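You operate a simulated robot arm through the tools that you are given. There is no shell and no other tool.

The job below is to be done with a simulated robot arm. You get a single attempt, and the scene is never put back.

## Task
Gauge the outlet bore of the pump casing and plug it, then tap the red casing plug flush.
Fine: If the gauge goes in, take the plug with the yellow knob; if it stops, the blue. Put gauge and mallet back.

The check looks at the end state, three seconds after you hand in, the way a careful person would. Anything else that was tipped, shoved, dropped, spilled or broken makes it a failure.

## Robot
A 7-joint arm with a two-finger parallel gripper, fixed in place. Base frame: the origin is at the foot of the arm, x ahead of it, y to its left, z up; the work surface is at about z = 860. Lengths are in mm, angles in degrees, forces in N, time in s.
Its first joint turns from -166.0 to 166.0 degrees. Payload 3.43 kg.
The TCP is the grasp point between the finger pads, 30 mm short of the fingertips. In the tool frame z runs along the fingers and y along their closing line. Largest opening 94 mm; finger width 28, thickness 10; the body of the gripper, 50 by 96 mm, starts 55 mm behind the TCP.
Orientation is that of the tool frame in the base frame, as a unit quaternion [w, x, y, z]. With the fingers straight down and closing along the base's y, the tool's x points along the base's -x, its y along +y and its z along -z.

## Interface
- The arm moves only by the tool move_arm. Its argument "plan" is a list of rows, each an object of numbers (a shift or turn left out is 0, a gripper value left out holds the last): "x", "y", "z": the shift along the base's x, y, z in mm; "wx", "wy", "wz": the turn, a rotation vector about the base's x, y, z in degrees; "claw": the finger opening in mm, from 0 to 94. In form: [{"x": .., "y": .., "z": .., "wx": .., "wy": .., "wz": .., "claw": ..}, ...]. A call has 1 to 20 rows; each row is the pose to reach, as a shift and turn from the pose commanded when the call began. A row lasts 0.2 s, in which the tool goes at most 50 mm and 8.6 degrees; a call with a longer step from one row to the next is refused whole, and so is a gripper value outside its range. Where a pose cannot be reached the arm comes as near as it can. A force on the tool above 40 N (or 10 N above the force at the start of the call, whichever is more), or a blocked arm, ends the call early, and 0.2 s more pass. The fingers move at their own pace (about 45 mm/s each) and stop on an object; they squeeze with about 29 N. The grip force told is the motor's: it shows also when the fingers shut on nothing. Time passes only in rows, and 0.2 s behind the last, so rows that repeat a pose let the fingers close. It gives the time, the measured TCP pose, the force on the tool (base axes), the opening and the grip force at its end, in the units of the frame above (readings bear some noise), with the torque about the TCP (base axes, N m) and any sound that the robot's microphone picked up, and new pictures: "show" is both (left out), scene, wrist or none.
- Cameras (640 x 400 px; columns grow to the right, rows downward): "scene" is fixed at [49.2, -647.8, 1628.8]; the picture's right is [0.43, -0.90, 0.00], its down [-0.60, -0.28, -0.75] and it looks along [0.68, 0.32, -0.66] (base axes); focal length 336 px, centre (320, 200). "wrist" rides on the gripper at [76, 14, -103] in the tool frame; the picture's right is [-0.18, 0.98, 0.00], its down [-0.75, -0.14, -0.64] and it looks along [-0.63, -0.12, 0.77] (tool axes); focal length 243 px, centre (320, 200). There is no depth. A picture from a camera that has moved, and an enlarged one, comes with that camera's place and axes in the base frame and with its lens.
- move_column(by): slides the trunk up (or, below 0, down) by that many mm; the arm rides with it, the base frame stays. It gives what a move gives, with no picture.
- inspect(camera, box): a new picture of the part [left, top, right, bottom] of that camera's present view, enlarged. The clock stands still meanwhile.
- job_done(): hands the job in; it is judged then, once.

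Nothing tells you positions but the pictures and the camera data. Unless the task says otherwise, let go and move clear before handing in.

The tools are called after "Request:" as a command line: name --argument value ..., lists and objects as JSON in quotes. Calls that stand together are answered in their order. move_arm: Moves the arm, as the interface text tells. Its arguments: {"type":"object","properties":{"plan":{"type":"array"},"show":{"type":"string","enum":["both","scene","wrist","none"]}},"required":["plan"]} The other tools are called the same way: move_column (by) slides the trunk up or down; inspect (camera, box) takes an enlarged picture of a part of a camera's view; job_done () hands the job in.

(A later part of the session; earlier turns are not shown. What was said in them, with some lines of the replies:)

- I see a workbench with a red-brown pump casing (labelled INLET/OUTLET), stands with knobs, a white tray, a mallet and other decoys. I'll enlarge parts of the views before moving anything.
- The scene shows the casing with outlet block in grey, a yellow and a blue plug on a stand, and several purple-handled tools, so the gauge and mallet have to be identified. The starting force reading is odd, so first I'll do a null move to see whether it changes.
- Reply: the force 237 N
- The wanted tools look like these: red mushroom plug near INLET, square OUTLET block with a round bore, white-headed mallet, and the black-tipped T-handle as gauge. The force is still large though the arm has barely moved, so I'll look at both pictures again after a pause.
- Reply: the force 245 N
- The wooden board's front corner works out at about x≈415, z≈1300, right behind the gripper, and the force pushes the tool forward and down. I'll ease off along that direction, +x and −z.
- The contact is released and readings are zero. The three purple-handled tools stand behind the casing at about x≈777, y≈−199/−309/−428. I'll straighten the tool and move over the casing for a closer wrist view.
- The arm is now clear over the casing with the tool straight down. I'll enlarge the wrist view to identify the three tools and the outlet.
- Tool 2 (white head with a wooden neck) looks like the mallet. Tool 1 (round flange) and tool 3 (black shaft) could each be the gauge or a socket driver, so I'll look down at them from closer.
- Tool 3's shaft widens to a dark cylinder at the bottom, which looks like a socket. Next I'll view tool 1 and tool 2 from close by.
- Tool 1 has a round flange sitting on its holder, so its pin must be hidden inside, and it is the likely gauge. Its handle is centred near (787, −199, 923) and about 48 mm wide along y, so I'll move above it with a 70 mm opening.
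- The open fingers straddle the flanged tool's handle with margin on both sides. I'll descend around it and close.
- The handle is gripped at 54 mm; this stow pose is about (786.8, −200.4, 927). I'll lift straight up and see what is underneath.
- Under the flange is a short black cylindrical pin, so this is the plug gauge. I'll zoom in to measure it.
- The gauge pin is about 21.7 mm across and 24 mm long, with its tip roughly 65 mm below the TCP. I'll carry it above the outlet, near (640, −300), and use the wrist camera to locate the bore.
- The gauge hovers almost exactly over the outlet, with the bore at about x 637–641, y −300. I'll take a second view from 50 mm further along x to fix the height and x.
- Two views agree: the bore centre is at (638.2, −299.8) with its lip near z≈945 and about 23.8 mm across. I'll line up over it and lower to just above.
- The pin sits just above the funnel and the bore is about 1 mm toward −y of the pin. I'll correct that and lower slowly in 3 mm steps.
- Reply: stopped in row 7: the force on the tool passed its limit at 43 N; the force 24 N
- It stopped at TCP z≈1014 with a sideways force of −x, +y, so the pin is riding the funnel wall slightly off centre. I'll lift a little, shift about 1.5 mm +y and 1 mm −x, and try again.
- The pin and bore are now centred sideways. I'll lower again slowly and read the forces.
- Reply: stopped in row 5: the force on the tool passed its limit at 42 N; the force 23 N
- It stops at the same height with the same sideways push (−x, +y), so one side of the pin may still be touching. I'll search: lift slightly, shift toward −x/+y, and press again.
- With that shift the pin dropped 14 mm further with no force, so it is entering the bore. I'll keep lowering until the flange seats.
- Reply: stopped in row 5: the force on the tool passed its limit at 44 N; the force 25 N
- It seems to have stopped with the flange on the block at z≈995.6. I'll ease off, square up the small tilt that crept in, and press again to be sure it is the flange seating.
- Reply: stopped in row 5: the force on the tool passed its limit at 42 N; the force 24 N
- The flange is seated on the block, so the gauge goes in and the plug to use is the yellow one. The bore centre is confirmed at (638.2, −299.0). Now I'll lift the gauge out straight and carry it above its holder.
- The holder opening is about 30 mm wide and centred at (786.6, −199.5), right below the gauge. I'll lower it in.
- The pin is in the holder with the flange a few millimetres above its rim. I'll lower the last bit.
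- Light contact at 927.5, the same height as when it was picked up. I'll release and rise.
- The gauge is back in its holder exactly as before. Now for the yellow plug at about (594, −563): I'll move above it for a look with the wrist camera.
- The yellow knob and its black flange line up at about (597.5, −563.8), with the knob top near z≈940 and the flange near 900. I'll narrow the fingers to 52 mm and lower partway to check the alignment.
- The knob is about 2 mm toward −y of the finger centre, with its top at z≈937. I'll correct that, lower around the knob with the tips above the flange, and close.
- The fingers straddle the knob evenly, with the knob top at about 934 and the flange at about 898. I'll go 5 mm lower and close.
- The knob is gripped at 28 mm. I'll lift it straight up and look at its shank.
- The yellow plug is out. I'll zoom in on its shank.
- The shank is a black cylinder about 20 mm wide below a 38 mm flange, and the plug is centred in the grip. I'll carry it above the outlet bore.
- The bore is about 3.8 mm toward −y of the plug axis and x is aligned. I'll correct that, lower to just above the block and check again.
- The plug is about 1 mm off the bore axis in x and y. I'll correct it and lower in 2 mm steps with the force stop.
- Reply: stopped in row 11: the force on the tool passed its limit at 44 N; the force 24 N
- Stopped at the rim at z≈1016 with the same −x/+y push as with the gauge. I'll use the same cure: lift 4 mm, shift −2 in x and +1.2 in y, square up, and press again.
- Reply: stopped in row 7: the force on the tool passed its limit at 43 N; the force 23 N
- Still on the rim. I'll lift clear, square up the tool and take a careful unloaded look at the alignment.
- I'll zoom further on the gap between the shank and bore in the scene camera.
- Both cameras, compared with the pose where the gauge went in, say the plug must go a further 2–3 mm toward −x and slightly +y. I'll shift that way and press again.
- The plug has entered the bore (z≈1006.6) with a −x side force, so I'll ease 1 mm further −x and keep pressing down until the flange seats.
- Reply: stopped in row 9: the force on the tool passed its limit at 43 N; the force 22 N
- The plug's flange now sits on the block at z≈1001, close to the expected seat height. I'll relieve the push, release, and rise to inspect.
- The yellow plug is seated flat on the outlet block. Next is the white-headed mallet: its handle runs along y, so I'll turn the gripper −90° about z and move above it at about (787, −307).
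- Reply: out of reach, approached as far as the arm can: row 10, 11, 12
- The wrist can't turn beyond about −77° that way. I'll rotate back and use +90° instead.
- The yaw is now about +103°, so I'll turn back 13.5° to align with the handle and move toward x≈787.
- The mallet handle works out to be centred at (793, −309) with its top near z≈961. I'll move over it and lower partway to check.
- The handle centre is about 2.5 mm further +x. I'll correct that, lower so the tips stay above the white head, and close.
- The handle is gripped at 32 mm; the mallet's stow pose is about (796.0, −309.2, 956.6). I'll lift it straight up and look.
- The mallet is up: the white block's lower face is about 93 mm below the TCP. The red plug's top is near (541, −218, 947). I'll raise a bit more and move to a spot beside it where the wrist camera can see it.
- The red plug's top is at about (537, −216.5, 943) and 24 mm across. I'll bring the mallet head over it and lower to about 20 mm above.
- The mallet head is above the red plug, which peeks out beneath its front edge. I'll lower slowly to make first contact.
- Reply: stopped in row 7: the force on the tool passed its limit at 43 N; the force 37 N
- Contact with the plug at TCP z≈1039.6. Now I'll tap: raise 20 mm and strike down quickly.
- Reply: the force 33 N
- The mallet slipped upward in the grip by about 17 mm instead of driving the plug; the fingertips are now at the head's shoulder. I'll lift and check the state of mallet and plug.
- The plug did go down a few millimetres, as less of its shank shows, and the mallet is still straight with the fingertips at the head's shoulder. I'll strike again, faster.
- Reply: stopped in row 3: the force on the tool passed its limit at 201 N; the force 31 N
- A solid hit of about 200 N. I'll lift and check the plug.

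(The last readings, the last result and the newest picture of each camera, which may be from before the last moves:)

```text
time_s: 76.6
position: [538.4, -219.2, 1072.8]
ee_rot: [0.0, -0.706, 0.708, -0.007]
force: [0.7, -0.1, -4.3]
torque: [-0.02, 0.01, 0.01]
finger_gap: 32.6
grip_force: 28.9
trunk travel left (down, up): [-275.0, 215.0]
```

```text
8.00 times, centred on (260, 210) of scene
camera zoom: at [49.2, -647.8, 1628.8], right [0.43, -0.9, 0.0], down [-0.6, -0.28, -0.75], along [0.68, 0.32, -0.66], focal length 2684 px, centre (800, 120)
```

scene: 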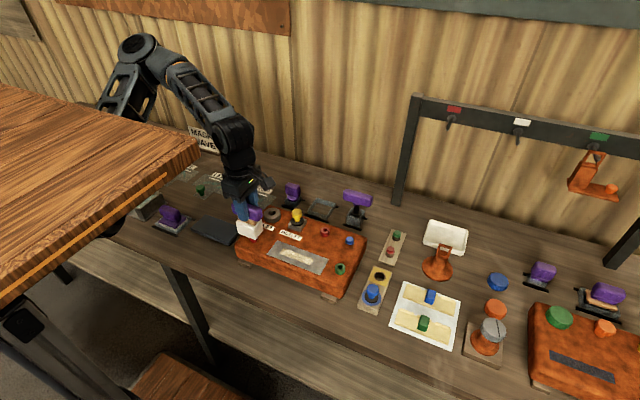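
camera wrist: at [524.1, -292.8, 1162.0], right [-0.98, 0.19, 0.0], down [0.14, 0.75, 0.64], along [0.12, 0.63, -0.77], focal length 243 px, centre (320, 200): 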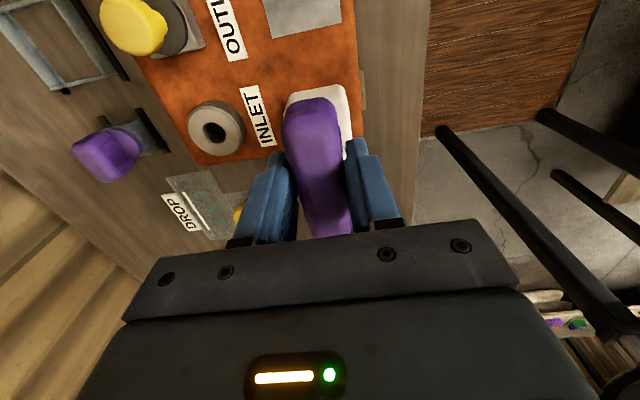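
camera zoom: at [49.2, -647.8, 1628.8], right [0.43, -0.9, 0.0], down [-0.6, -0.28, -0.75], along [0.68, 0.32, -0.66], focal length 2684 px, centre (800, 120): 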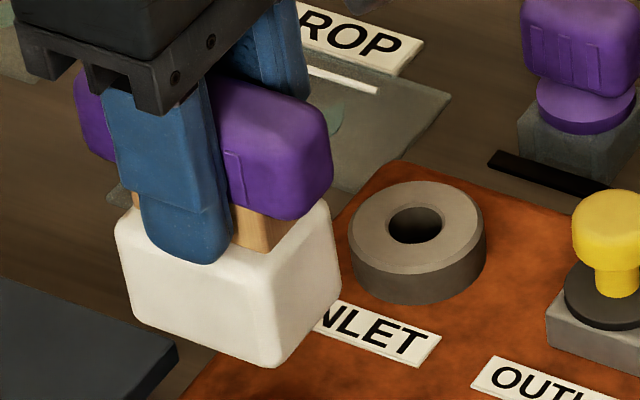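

The plug's disc now sits almost on the casing with no shank visible. I'll correct the small tilt and give one more tap to be sure it's home.

Request:
move_arm --plan '[{"z": -5, "y": 2, "wx": 0.57, "wy": 0.57}, {"z": -20, "y": 2, "wx": 0.57, "wy": 0.57}, {"z": -25, "y": 2, "wx": 0.57, "wy": 0.57}, {"z": -66, "y": 2, "wx": 0.57, "wy": 0.57}]' --show "none"

Request:
move_arm --plan '[{"z": 15}, {"z": 35}, {"z": 60}, {"z": 60}]' --show "none"

Request:
inspect --camera "scene" --box '[230, 220, 280, 250]'

Request:
inspect --camera "scene" --box '[240, 185, 280, 235]'

```text
time_s: 77.8
position: [539.9, -219.7, 1015.0]
ee_rot: [0.002, -0.707, 0.707, -0.008]
force: [-4.9, 7.7, 38.2]
torque: [0.7, 0.21, -0.11]
finger_gap: 32.8
grip_force: 28.8
trunk travel left (down, up): [-275.0, 215.0]
stopped in row 4: the force on the tool passed its limit at 189 N (the readings are from after the stop); the commanded pose is now the measured one
```

```text
time_s: 78.8
position: [540.4, -219.1, 1069.7]
ee_rot: [0.001, -0.707, 0.708, -0.003]
force: [0.2, -0.4, -4.9]
torque: [-0.06, 0.0, 0.0]
finger_gap: 32.4
grip_force: 29.2
trunk travel left (down, up): [-275.0, 215.0]
```

```text
12.80 times, centred on (255, 235) of scene
camera zoom: at [49.2, -647.8, 1628.8], right [0.43, -0.9, 0.0], down [-0.6, -0.28, -0.75], along [0.68, 0.32, -0.66], focal length 4295 px, centre (1152, -248)
```

zoom: 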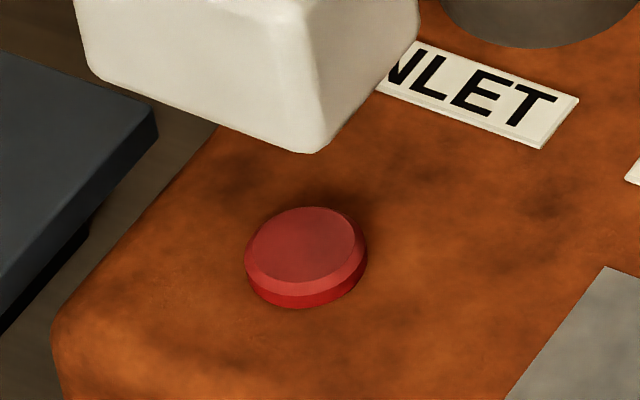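

```text
8.00 times, centred on (260, 210) of scene
camera zoom: at [49.2, -647.8, 1628.8], right [0.43, -0.9, 0.0], down [-0.6, -0.28, -0.75], along [0.68, 0.32, -0.66], focal length 2684 px, centre (800, 120)
```

zoom: 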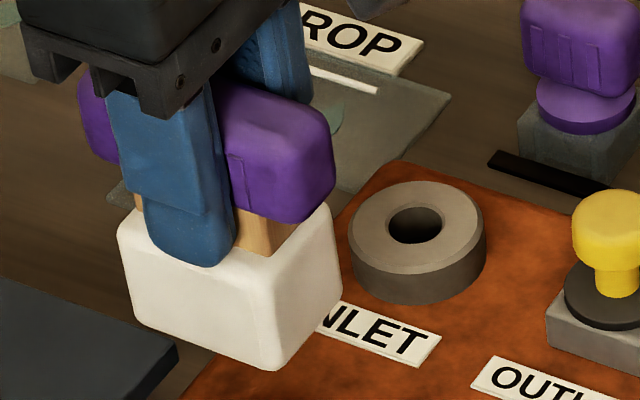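

The plug moved about 2 mm more, so it wasn't home yet. I'll tap again and compare.

Request:
move_arm --plan '[{"z": -10, "y": 1.5, "wx": 0.2, "wy": 0.3}, {"z": -20, "y": 1.5, "wx": 0.2, "wy": 0.3}, {"z": -25, "y": 1.5, "wx": 0.2, "wy": 0.3}, {"z": -68, "y": 1.5, "wx": 0.2, "wy": 0.3}]' --show "none"

Request:
move_arm --plan '[{"z": 15}, {"z": 35}, {"z": 60}, {"z": 60}]' --show "none"

Request:
inspect --camera "scene" --box '[230, 220, 280, 250]'

Request:
inspect --camera "scene" --box '[240, 185, 280, 235]'

```text
time_s: 79.8
position: [539.2, -219.6, 1015.6]
ee_rot: [0.004, -0.707, 0.708, -0.006]
force: [-4.1, 11.2, 69.5]
torque: [0.88, 0.57, 0.01]
finger_gap: 32.7
grip_force: 28.5
trunk travel left (down, up): [-275.0, 215.0]
stopped in row 4: the force on the tool passed its limit at 226 N (the readings are from after the stop); the commanded pose is now the measured one
```

```text
time_s: 80.8
position: [540.1, -217.3, 1072.6]
ee_rot: [0.004, -0.707, 0.707, -0.004]
force: [0.8, 0.8, -4.5]
torque: [-0.01, -0.04, 0.0]
finger_gap: 32.5
grip_force: 29.3
trunk travel left (down, up): [-275.0, 215.0]
```

```text
12.80 times, centred on (255, 235) of scene
camera zoom: at [49.2, -647.8, 1628.8], right [0.43, -0.9, 0.0], down [-0.6, -0.28, -0.75], along [0.68, 0.32, -0.66], focal length 4295 px, centre (1152, -248)
```

zoom: 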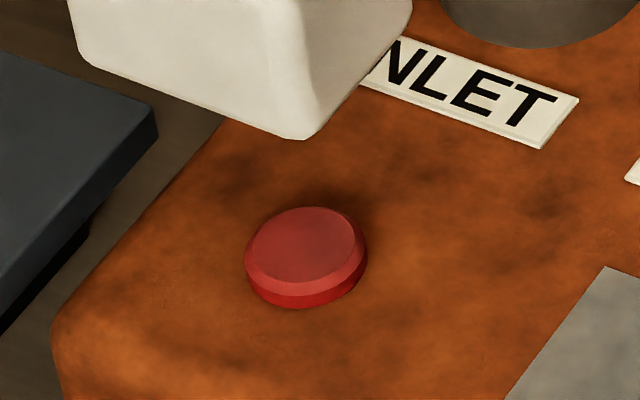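

```text
8.00 times, centred on (260, 210) of scene
camera zoom: at [49.2, -647.8, 1628.8], right [0.43, -0.9, 0.0], down [-0.6, -0.28, -0.75], along [0.68, 0.32, -0.66], focal length 2684 px, centre (800, 120)
```

zoom: 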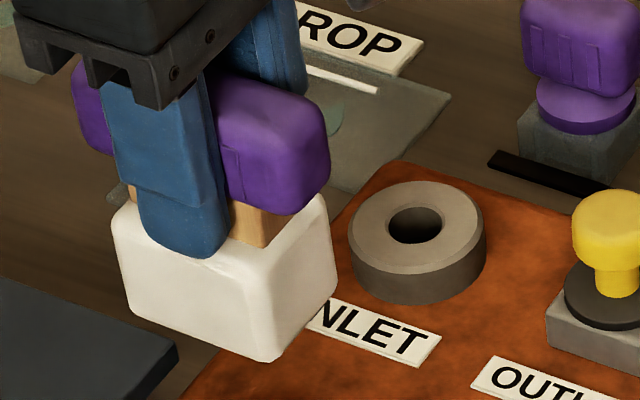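

The last hit at 226 N moved nothing, so the red plug is fully home. Now I'll raise the mallet, square it, and carry it back above its holder.

Request:
move_arm --plan '[{"z": 25, "wy": 0.65}, {"z": 50, "wy": 0.65}, {"x": 36, "y": -13, "z": 50, "wy": 0.65}, {"x": 73, "y": -26, "z": 50, "wy": 0.65}, {"x": 110, "y": -39, "z": 50, "wy": 0.65}, {"x": 147, "y": -52, "z": 50, "wy": 0.65}, {"x": 184, "y": -65, "z": 50, "wy": 0.65}, {"x": 220, "y": -78, "z": 50, "wy": 0.65}, {"x": 256, "y": -91, "z": 40, "wy": 0.65}, {"x": 256, "y": -91, "z": 20, "wy": 0.65}, {"x": 256, "y": -91, "z": 0, "wy": 0.65}, {"x": 256, "y": -91, "z": 0, "wy": 0.65}]' --show "both"

Request:
inspect --camera "scene" --box '[280, 120, 360, 220]'

Request:
inspect --camera "wrist" --box '[260, 30, 380, 130]'

```text
time_s: 83.4
position: [796.3, -308.9, 1071.6]
ee_rot: [-0.001, -0.706, 0.708, 0.0]
force: [-0.8, -0.6, -4.0]
torque: [-0.01, 0.03, -0.01]
finger_gap: 32.5
grip_force: 29.4
trunk travel left (down, up): [-275.0, 215.0]
camera wrist: at [781.8, -384.8, 1175.9], right [-0.98, 0.19, 0.0], down [0.14, 0.75, 0.64], along [0.12, 0.63, -0.77], focal length 243 px, centre (320, 200)
```

scene: 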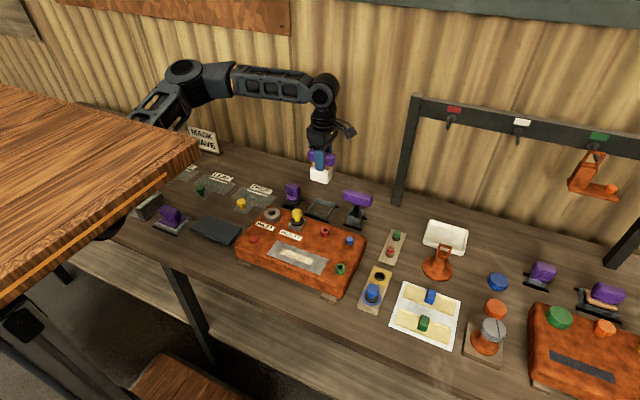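
wrist: 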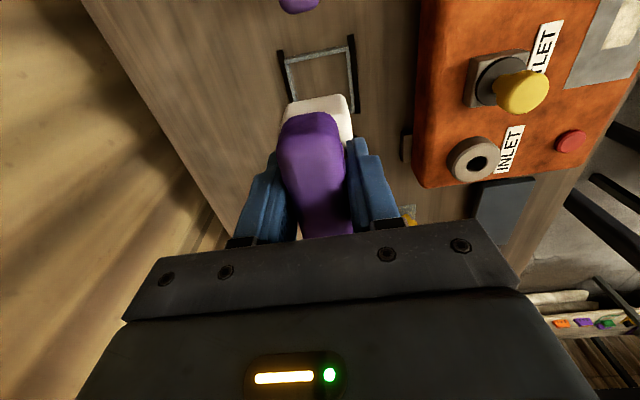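

```text
4.00 times, centred on (320, 170) of scene
camera zoom: at [49.2, -647.8, 1628.8], right [0.43, -0.9, 0.0], down [-0.6, -0.28, -0.75], along [0.68, 0.32, -0.66], focal length 1342 px, centre (320, 320)
```

zoom: 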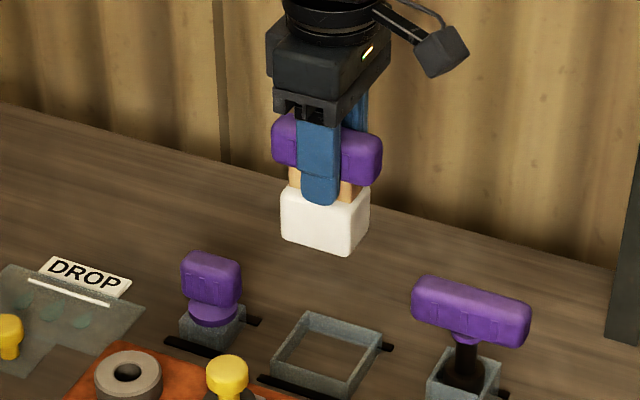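

```text
4.00 times, centred on (320, 80) of wrist
camera zoom: at [781.8, -384.8, 1175.9], right [-0.98, 0.19, 0.0], down [0.14, 0.75, 0.64], along [0.12, 0.63, -0.77], focal length 970 px, centre (320, 680)
```

zoom: 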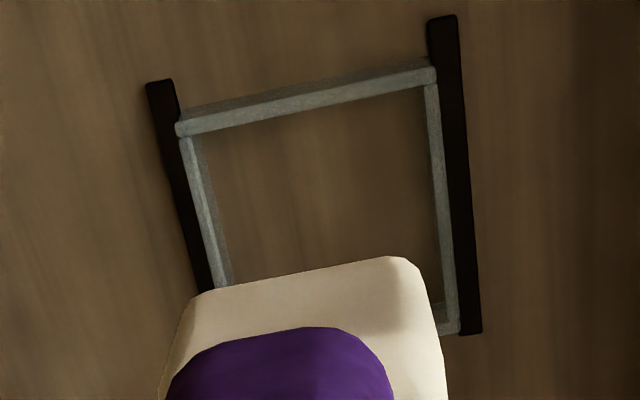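

Mallet and holder look aligned and the pose matches the pick-up pose in x and y. I'll lower to just above the holder and check.

Request:
move_arm --plan '[{"z": -30}, {"z": -60}, {"z": -85}, {"z": -100}, {"z": -105}, {"z": -105}]' --show "none"

Request:
inspect --camera "scene" --box '[290, 170, 350, 220]'

Request:
inspect --camera "wrist" --box '[250, 40, 390, 150]'

```text
time_s: 84.8
position: [797.3, -309.3, 966.7]
ee_rot: [-0.001, -0.706, 0.708, 0.0]
force: [-0.5, 0.2, -5.0]
torque: [-0.02, 0.02, 0.0]
finger_gap: 32.2
grip_force: 28.6
trunk travel left (down, up): [-275.0, 215.0]
```

```text
8.00 times, centred on (320, 195) of scene
camera zoom: at [49.2, -647.8, 1628.8], right [0.43, -0.9, 0.0], down [-0.6, -0.28, -0.75], along [0.68, 0.32, -0.66], focal length 2684 px, centre (320, 240)
```

zoom: 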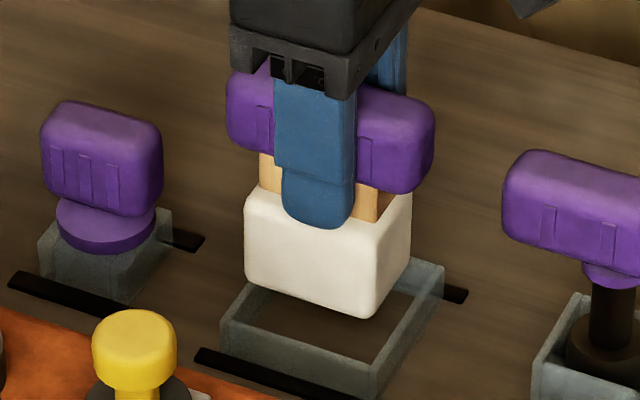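

```text
3.64 times, centred on (320, 95) of wrist
camera zoom: at [781.3, -384.0, 1070.4], right [-0.98, 0.19, 0.0], down [0.14, 0.75, 0.64], along [0.12, 0.63, -0.77], focal length 882 px, centre (320, 582)
```

zoom: 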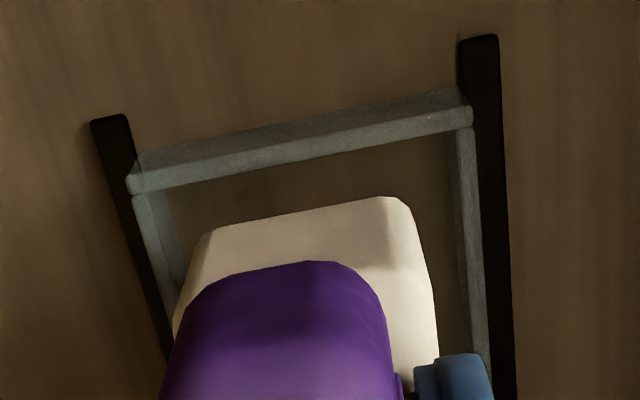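

The head is aligned just above the holder. I'll lower slowly until it rests.

Request:
move_arm --plan '[{"z": -4}, {"z": -8}, {"z": -12}, {"z": -16}, {"z": -19}, {"z": -21}, {"z": -23}, {"z": -24}, {"z": -25}, {"z": -26}, {"z": -27}]' --show "none"

Request:
inspect --camera "scene" --box '[290, 170, 350, 220]'

Request:
inspect --camera "wrist" --box '[250, 40, 390, 150]'

```text
time_s: 87.2
position: [796.0, -309.2, 941.8]
ee_rot: [-0.001, -0.707, 0.708, -0.001]
force: [-0.9, 1.3, -4.4]
torque: [-0.01, 0.0, 0.0]
finger_gap: 32.4
grip_force: 29.2
trunk travel left (down, up): [-275.0, 215.0]
```

```text
8.00 times, centred on (320, 195) of scene
camera zoom: at [49.2, -647.8, 1628.8], right [0.43, -0.9, 0.0], down [-0.6, -0.28, -0.75], along [0.68, 0.32, -0.66], focal length 2684 px, centre (320, 240)
```

zoom: 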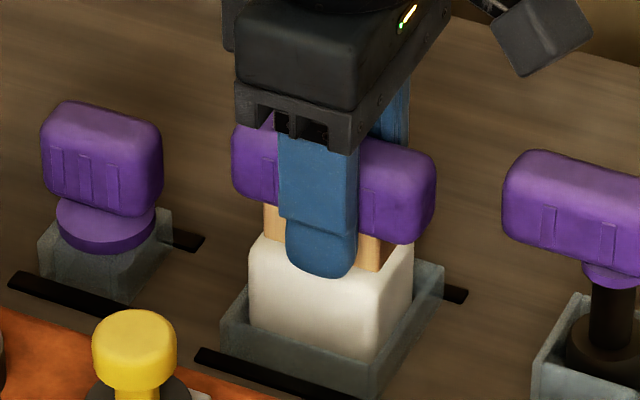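

```text
3.64 times, centred on (320, 95) of wrist
camera zoom: at [781.6, -385.4, 1044.5], right [-0.98, 0.19, 0.0], down [0.14, 0.75, 0.64], along [0.12, 0.63, -0.77], focal length 882 px, centre (320, 582)
```

zoom: 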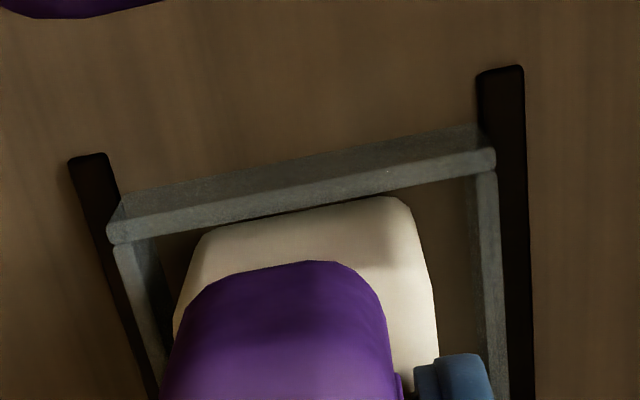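

No contact yet, still carrying its weight. A few more millimetres.

Request:
move_arm --plan '[{"z": -1}, {"z": -2}, {"z": -3}, {"z": -3}]' --show "none"

Request:
move_arm --plan '[{"z": -1}, {"z": -2}, {"z": -2}]' --show "none"

```text
time_s: 88.2
position: [795.7, -309.7, 940.8]
ee_rot: [0.0, -0.707, 0.708, -0.001]
force: [-3.3, 6.7, 14.1]
torque: [0.21, 0.25, -0.01]
finger_gap: 32.2
grip_force: 29.1
trunk travel left (down, up): [-275.0, 215.0]
```

```text
time_s: 88.8
position: [796.4, -309.6, 938.7]
ee_rot: [-0.001, -0.707, 0.707, -0.001]
force: [-8.3, 9.1, 19.8]
torque: [0.39, 0.56, -0.05]
finger_gap: 32.2
grip_force: 29.0
trunk travel left (down, up): [-275.0, 215.0]
stopped in row 3: the force on the tool passed its limit at 42 N (the readings are from after the stop); the commanded pose is now the measured one
```

The mallet rests on the holder floor. I'll relieve the push, open the fingers and inspect before rising.

Request:
move_arm --plan '[{"z": 1}, {"z": 1.5, "claw": 40}, {"z": 1.5, "claw": 60}, {"z": 1.5, "claw": 60}, {"z": 1.5, "claw": 60}]' --show "none"

Request:
inspect --camera "scene" --box '[290, 170, 350, 220]'

Request:
inspect --camera "wrist" --box '[230, 40, 410, 220]'

```text
time_s: 90.0
position: [797.7, -309.7, 937.7]
ee_rot: [-0.001, -0.707, 0.708, -0.001]
force: [0.0, 0.1, 0.1]
torque: [-0.02, 0.01, 0.01]
finger_gap: 60.0
grip_force: 0.1
trunk travel left (down, up): [-275.0, 215.0]
```

```text
8.00 times, centred on (320, 195) of scene
camera zoom: at [49.2, -647.8, 1628.8], right [0.43, -0.9, 0.0], down [-0.6, -0.28, -0.75], along [0.68, 0.32, -0.66], focal length 2684 px, centre (320, 240)
```

zoom: 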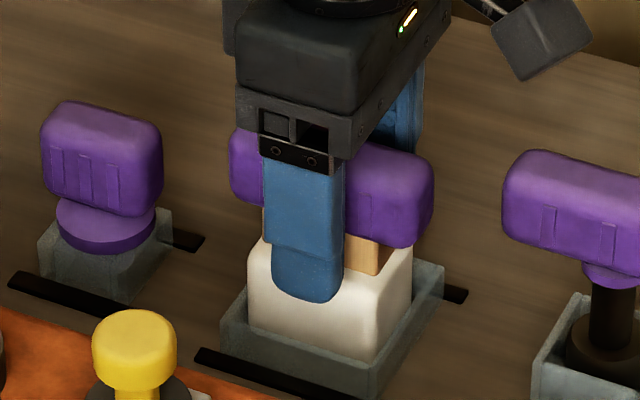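

```text
2.22 times, centred on (320, 130) of wrist
camera zoom: at [782.1, -385.3, 1042.3], right [-0.98, 0.19, 0.0], down [0.14, 0.75, 0.64], along [0.12, 0.63, -0.77], focal length 539 px, centre (320, 356)
```

zoom: 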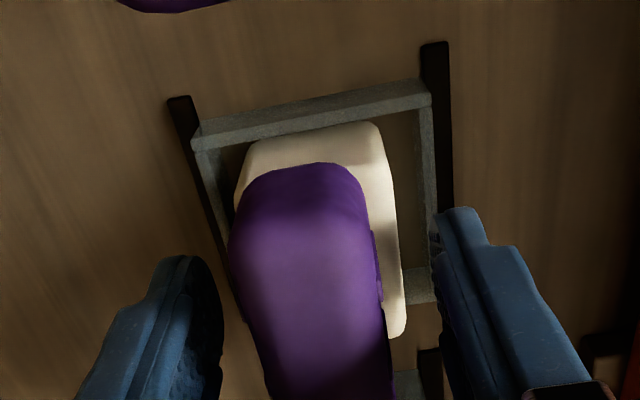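

The mallet stands upright in its holder. I'll rise clear and check everything.

Request:
move_arm --plan '[{"z": 15}, {"z": 40}, {"z": 80}, {"z": 120}, {"z": 160}, {"z": 180}]' --show "both"

Request:
inspect --camera "scene" --box '[270, 170, 390, 245]'

Request:
inspect --camera "scene" --box '[220, 190, 340, 265]'

Request:
inspect --camera "wrist" --box '[240, 0, 640, 220]'

```text
time_s: 91.4
position: [796.8, -309.5, 1119.7]
ee_rot: [-0.001, -0.706, 0.708, -0.001]
force: [0.8, -0.2, 0.3]
torque: [0.04, -0.01, -0.02]
finger_gap: 60.0
grip_force: 0.1
trunk travel left (down, up): [-275.0, 215.0]
camera wrist: at [781.9, -385.9, 1223.4], right [-0.98, 0.19, 0.0], down [0.14, 0.75, 0.64], along [0.12, 0.63, -0.77], focal length 243 px, centre (320, 200)
```

scene: 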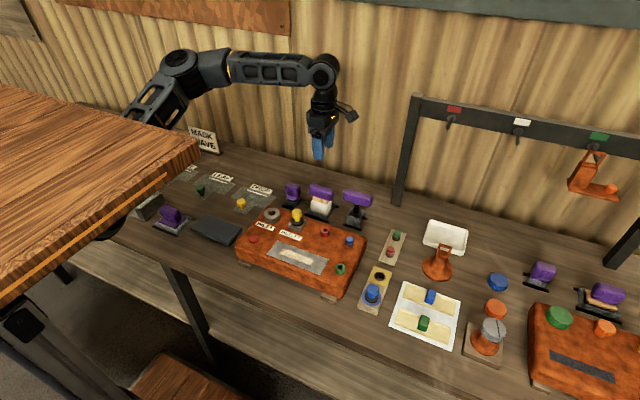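
wrist: 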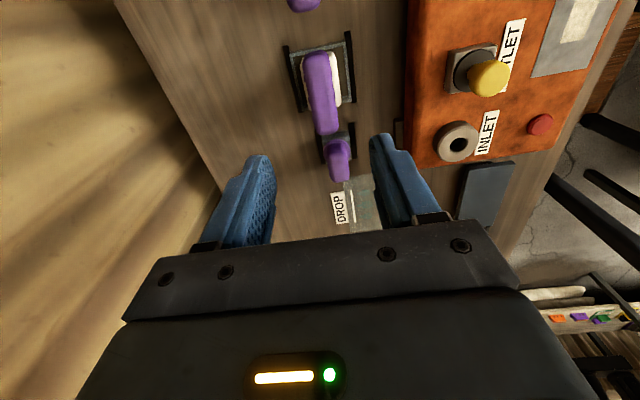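

```text
5.33 times, centred on (330, 208) of scene
camera zoom: at [49.2, -647.8, 1628.8], right [0.43, -0.9, 0.0], down [-0.6, -0.28, -0.75], along [0.68, 0.32, -0.66], focal length 1789 px, centre (267, 160)
```

zoom: 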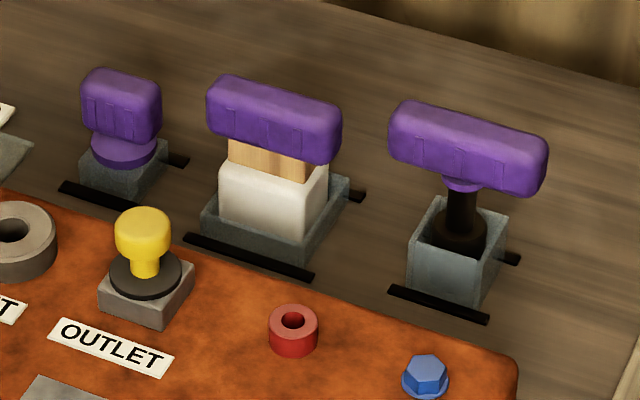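

```text
5.33 times, centred on (280, 228) of scene
camera zoom: at [49.2, -647.8, 1628.8], right [0.43, -0.9, 0.0], down [-0.6, -0.28, -0.75], along [0.68, 0.32, -0.66], focal length 1789 px, centre (533, 53)
```

zoom: 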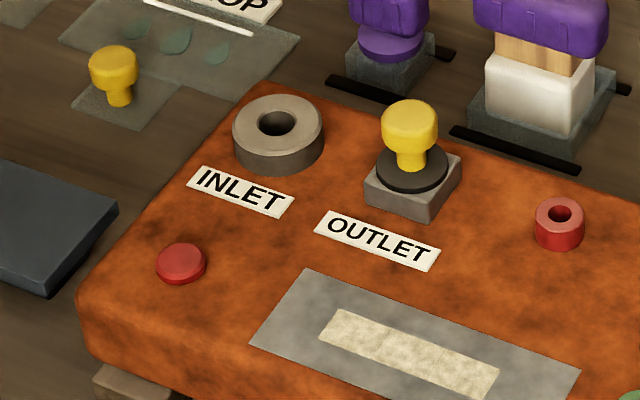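

```text
1.60 times, centred on (440, 110) of wrist
camera zoom: at [781.9, -385.9, 1223.4], right [-0.98, 0.19, 0.0], down [0.14, 0.75, 0.64], along [0.12, 0.63, -0.77], focal length 388 px, centre (128, 344)
```

zoom: 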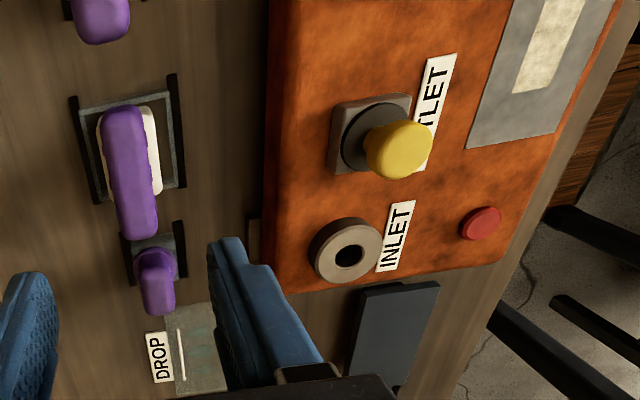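

Everything looks in place. I'll check that the mallet is fully seated by comparing the same zoom as earlier.

Request:
inspect --camera "scene" --box '[280, 185, 320, 217]'

Request:
inspect --camera "scene" --box '[285, 160, 365, 220]'

Request:
inspect --camera "scene" --box '[302, 190, 342, 222]'

Request:
inspect --camera "scene" --box '[230, 222, 270, 252]'

```text
12.50 times, centred on (300, 201) of scene
camera zoom: at [49.2, -647.8, 1628.8], right [0.43, -0.9, 0.0], down [-0.6, -0.28, -0.75], along [0.68, 0.32, -0.66], focal length 4194 px, centre (570, 188)
```

zoom: 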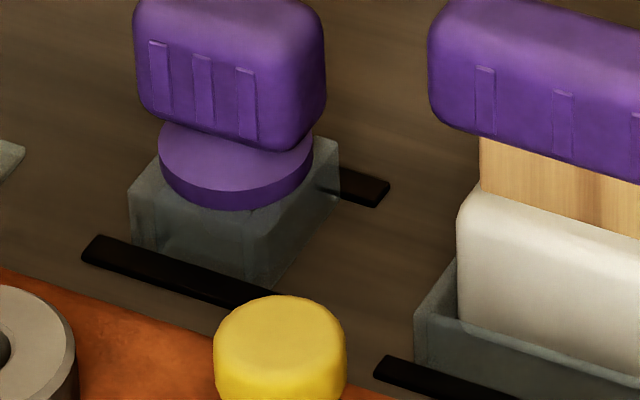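

```text
6.67 times, centred on (325, 190) of scene
camera zoom: at [49.2, -647.8, 1628.8], right [0.43, -0.9, 0.0], down [-0.6, -0.28, -0.75], along [0.68, 0.32, -0.66], focal length 2237 px, centre (287, 267)
```

zoom: 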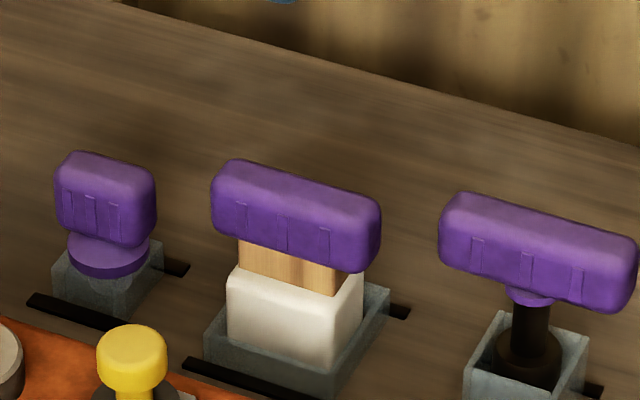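

```text
12.50 times, centred on (322, 206) of scene
camera zoom: at [49.2, -647.8, 1628.8], right [0.43, -0.9, 0.0], down [-0.6, -0.28, -0.75], along [0.68, 0.32, -0.66], focal length 4194 px, centre (295, 125)
```

zoom: 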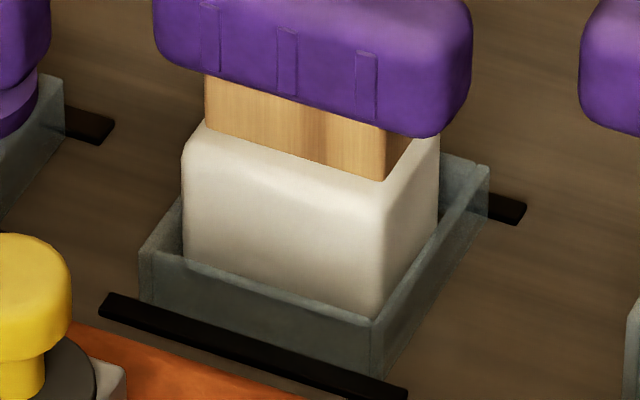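

```text
13.33 times, centred on (250, 237) of scene
camera zoom: at [49.2, -647.8, 1628.8], right [0.43, -0.9, 0.0], down [-0.6, -0.28, -0.75], along [0.68, 0.32, -0.66], focal length 4474 px, centre (1253, -293)
```

zoom: 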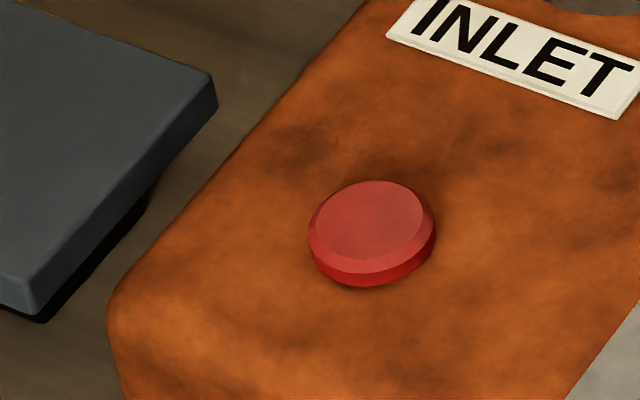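

The gauge and mallet are both upright in their holders, the yellow plug is seated in the outlet, and the red plug is fully home. The gripper is open and clear, so I'm handing in.

Request:
job_done

```text
The job is handed in.
```

The job is done and handed in. The result of the check has not come back.

- **Gauging:** The gauge went fully into the outlet bore until its flange sat on the block. It first caught on the rim and went in after a small sideways shift. That called for the yellow plug.
- **Plugging:** The yellow-knobbed plug is in the outlet, with its flange sitting flat on the block.
- **Red casing plug:** I tapped it with the mallet until its head sat on the casing. The last hit, about 226 N, moved it no further.
- **Put back:** The gauge and mallet are both upright in their holders. The mallet sits about 1 mm from where it started.

On the first tap the mallet slid about 17 mm in the gripper, but it stayed straight and I saw no harm from it. In the final pictures nothing else looked moved, and the gripper was open and clear when I handed in.
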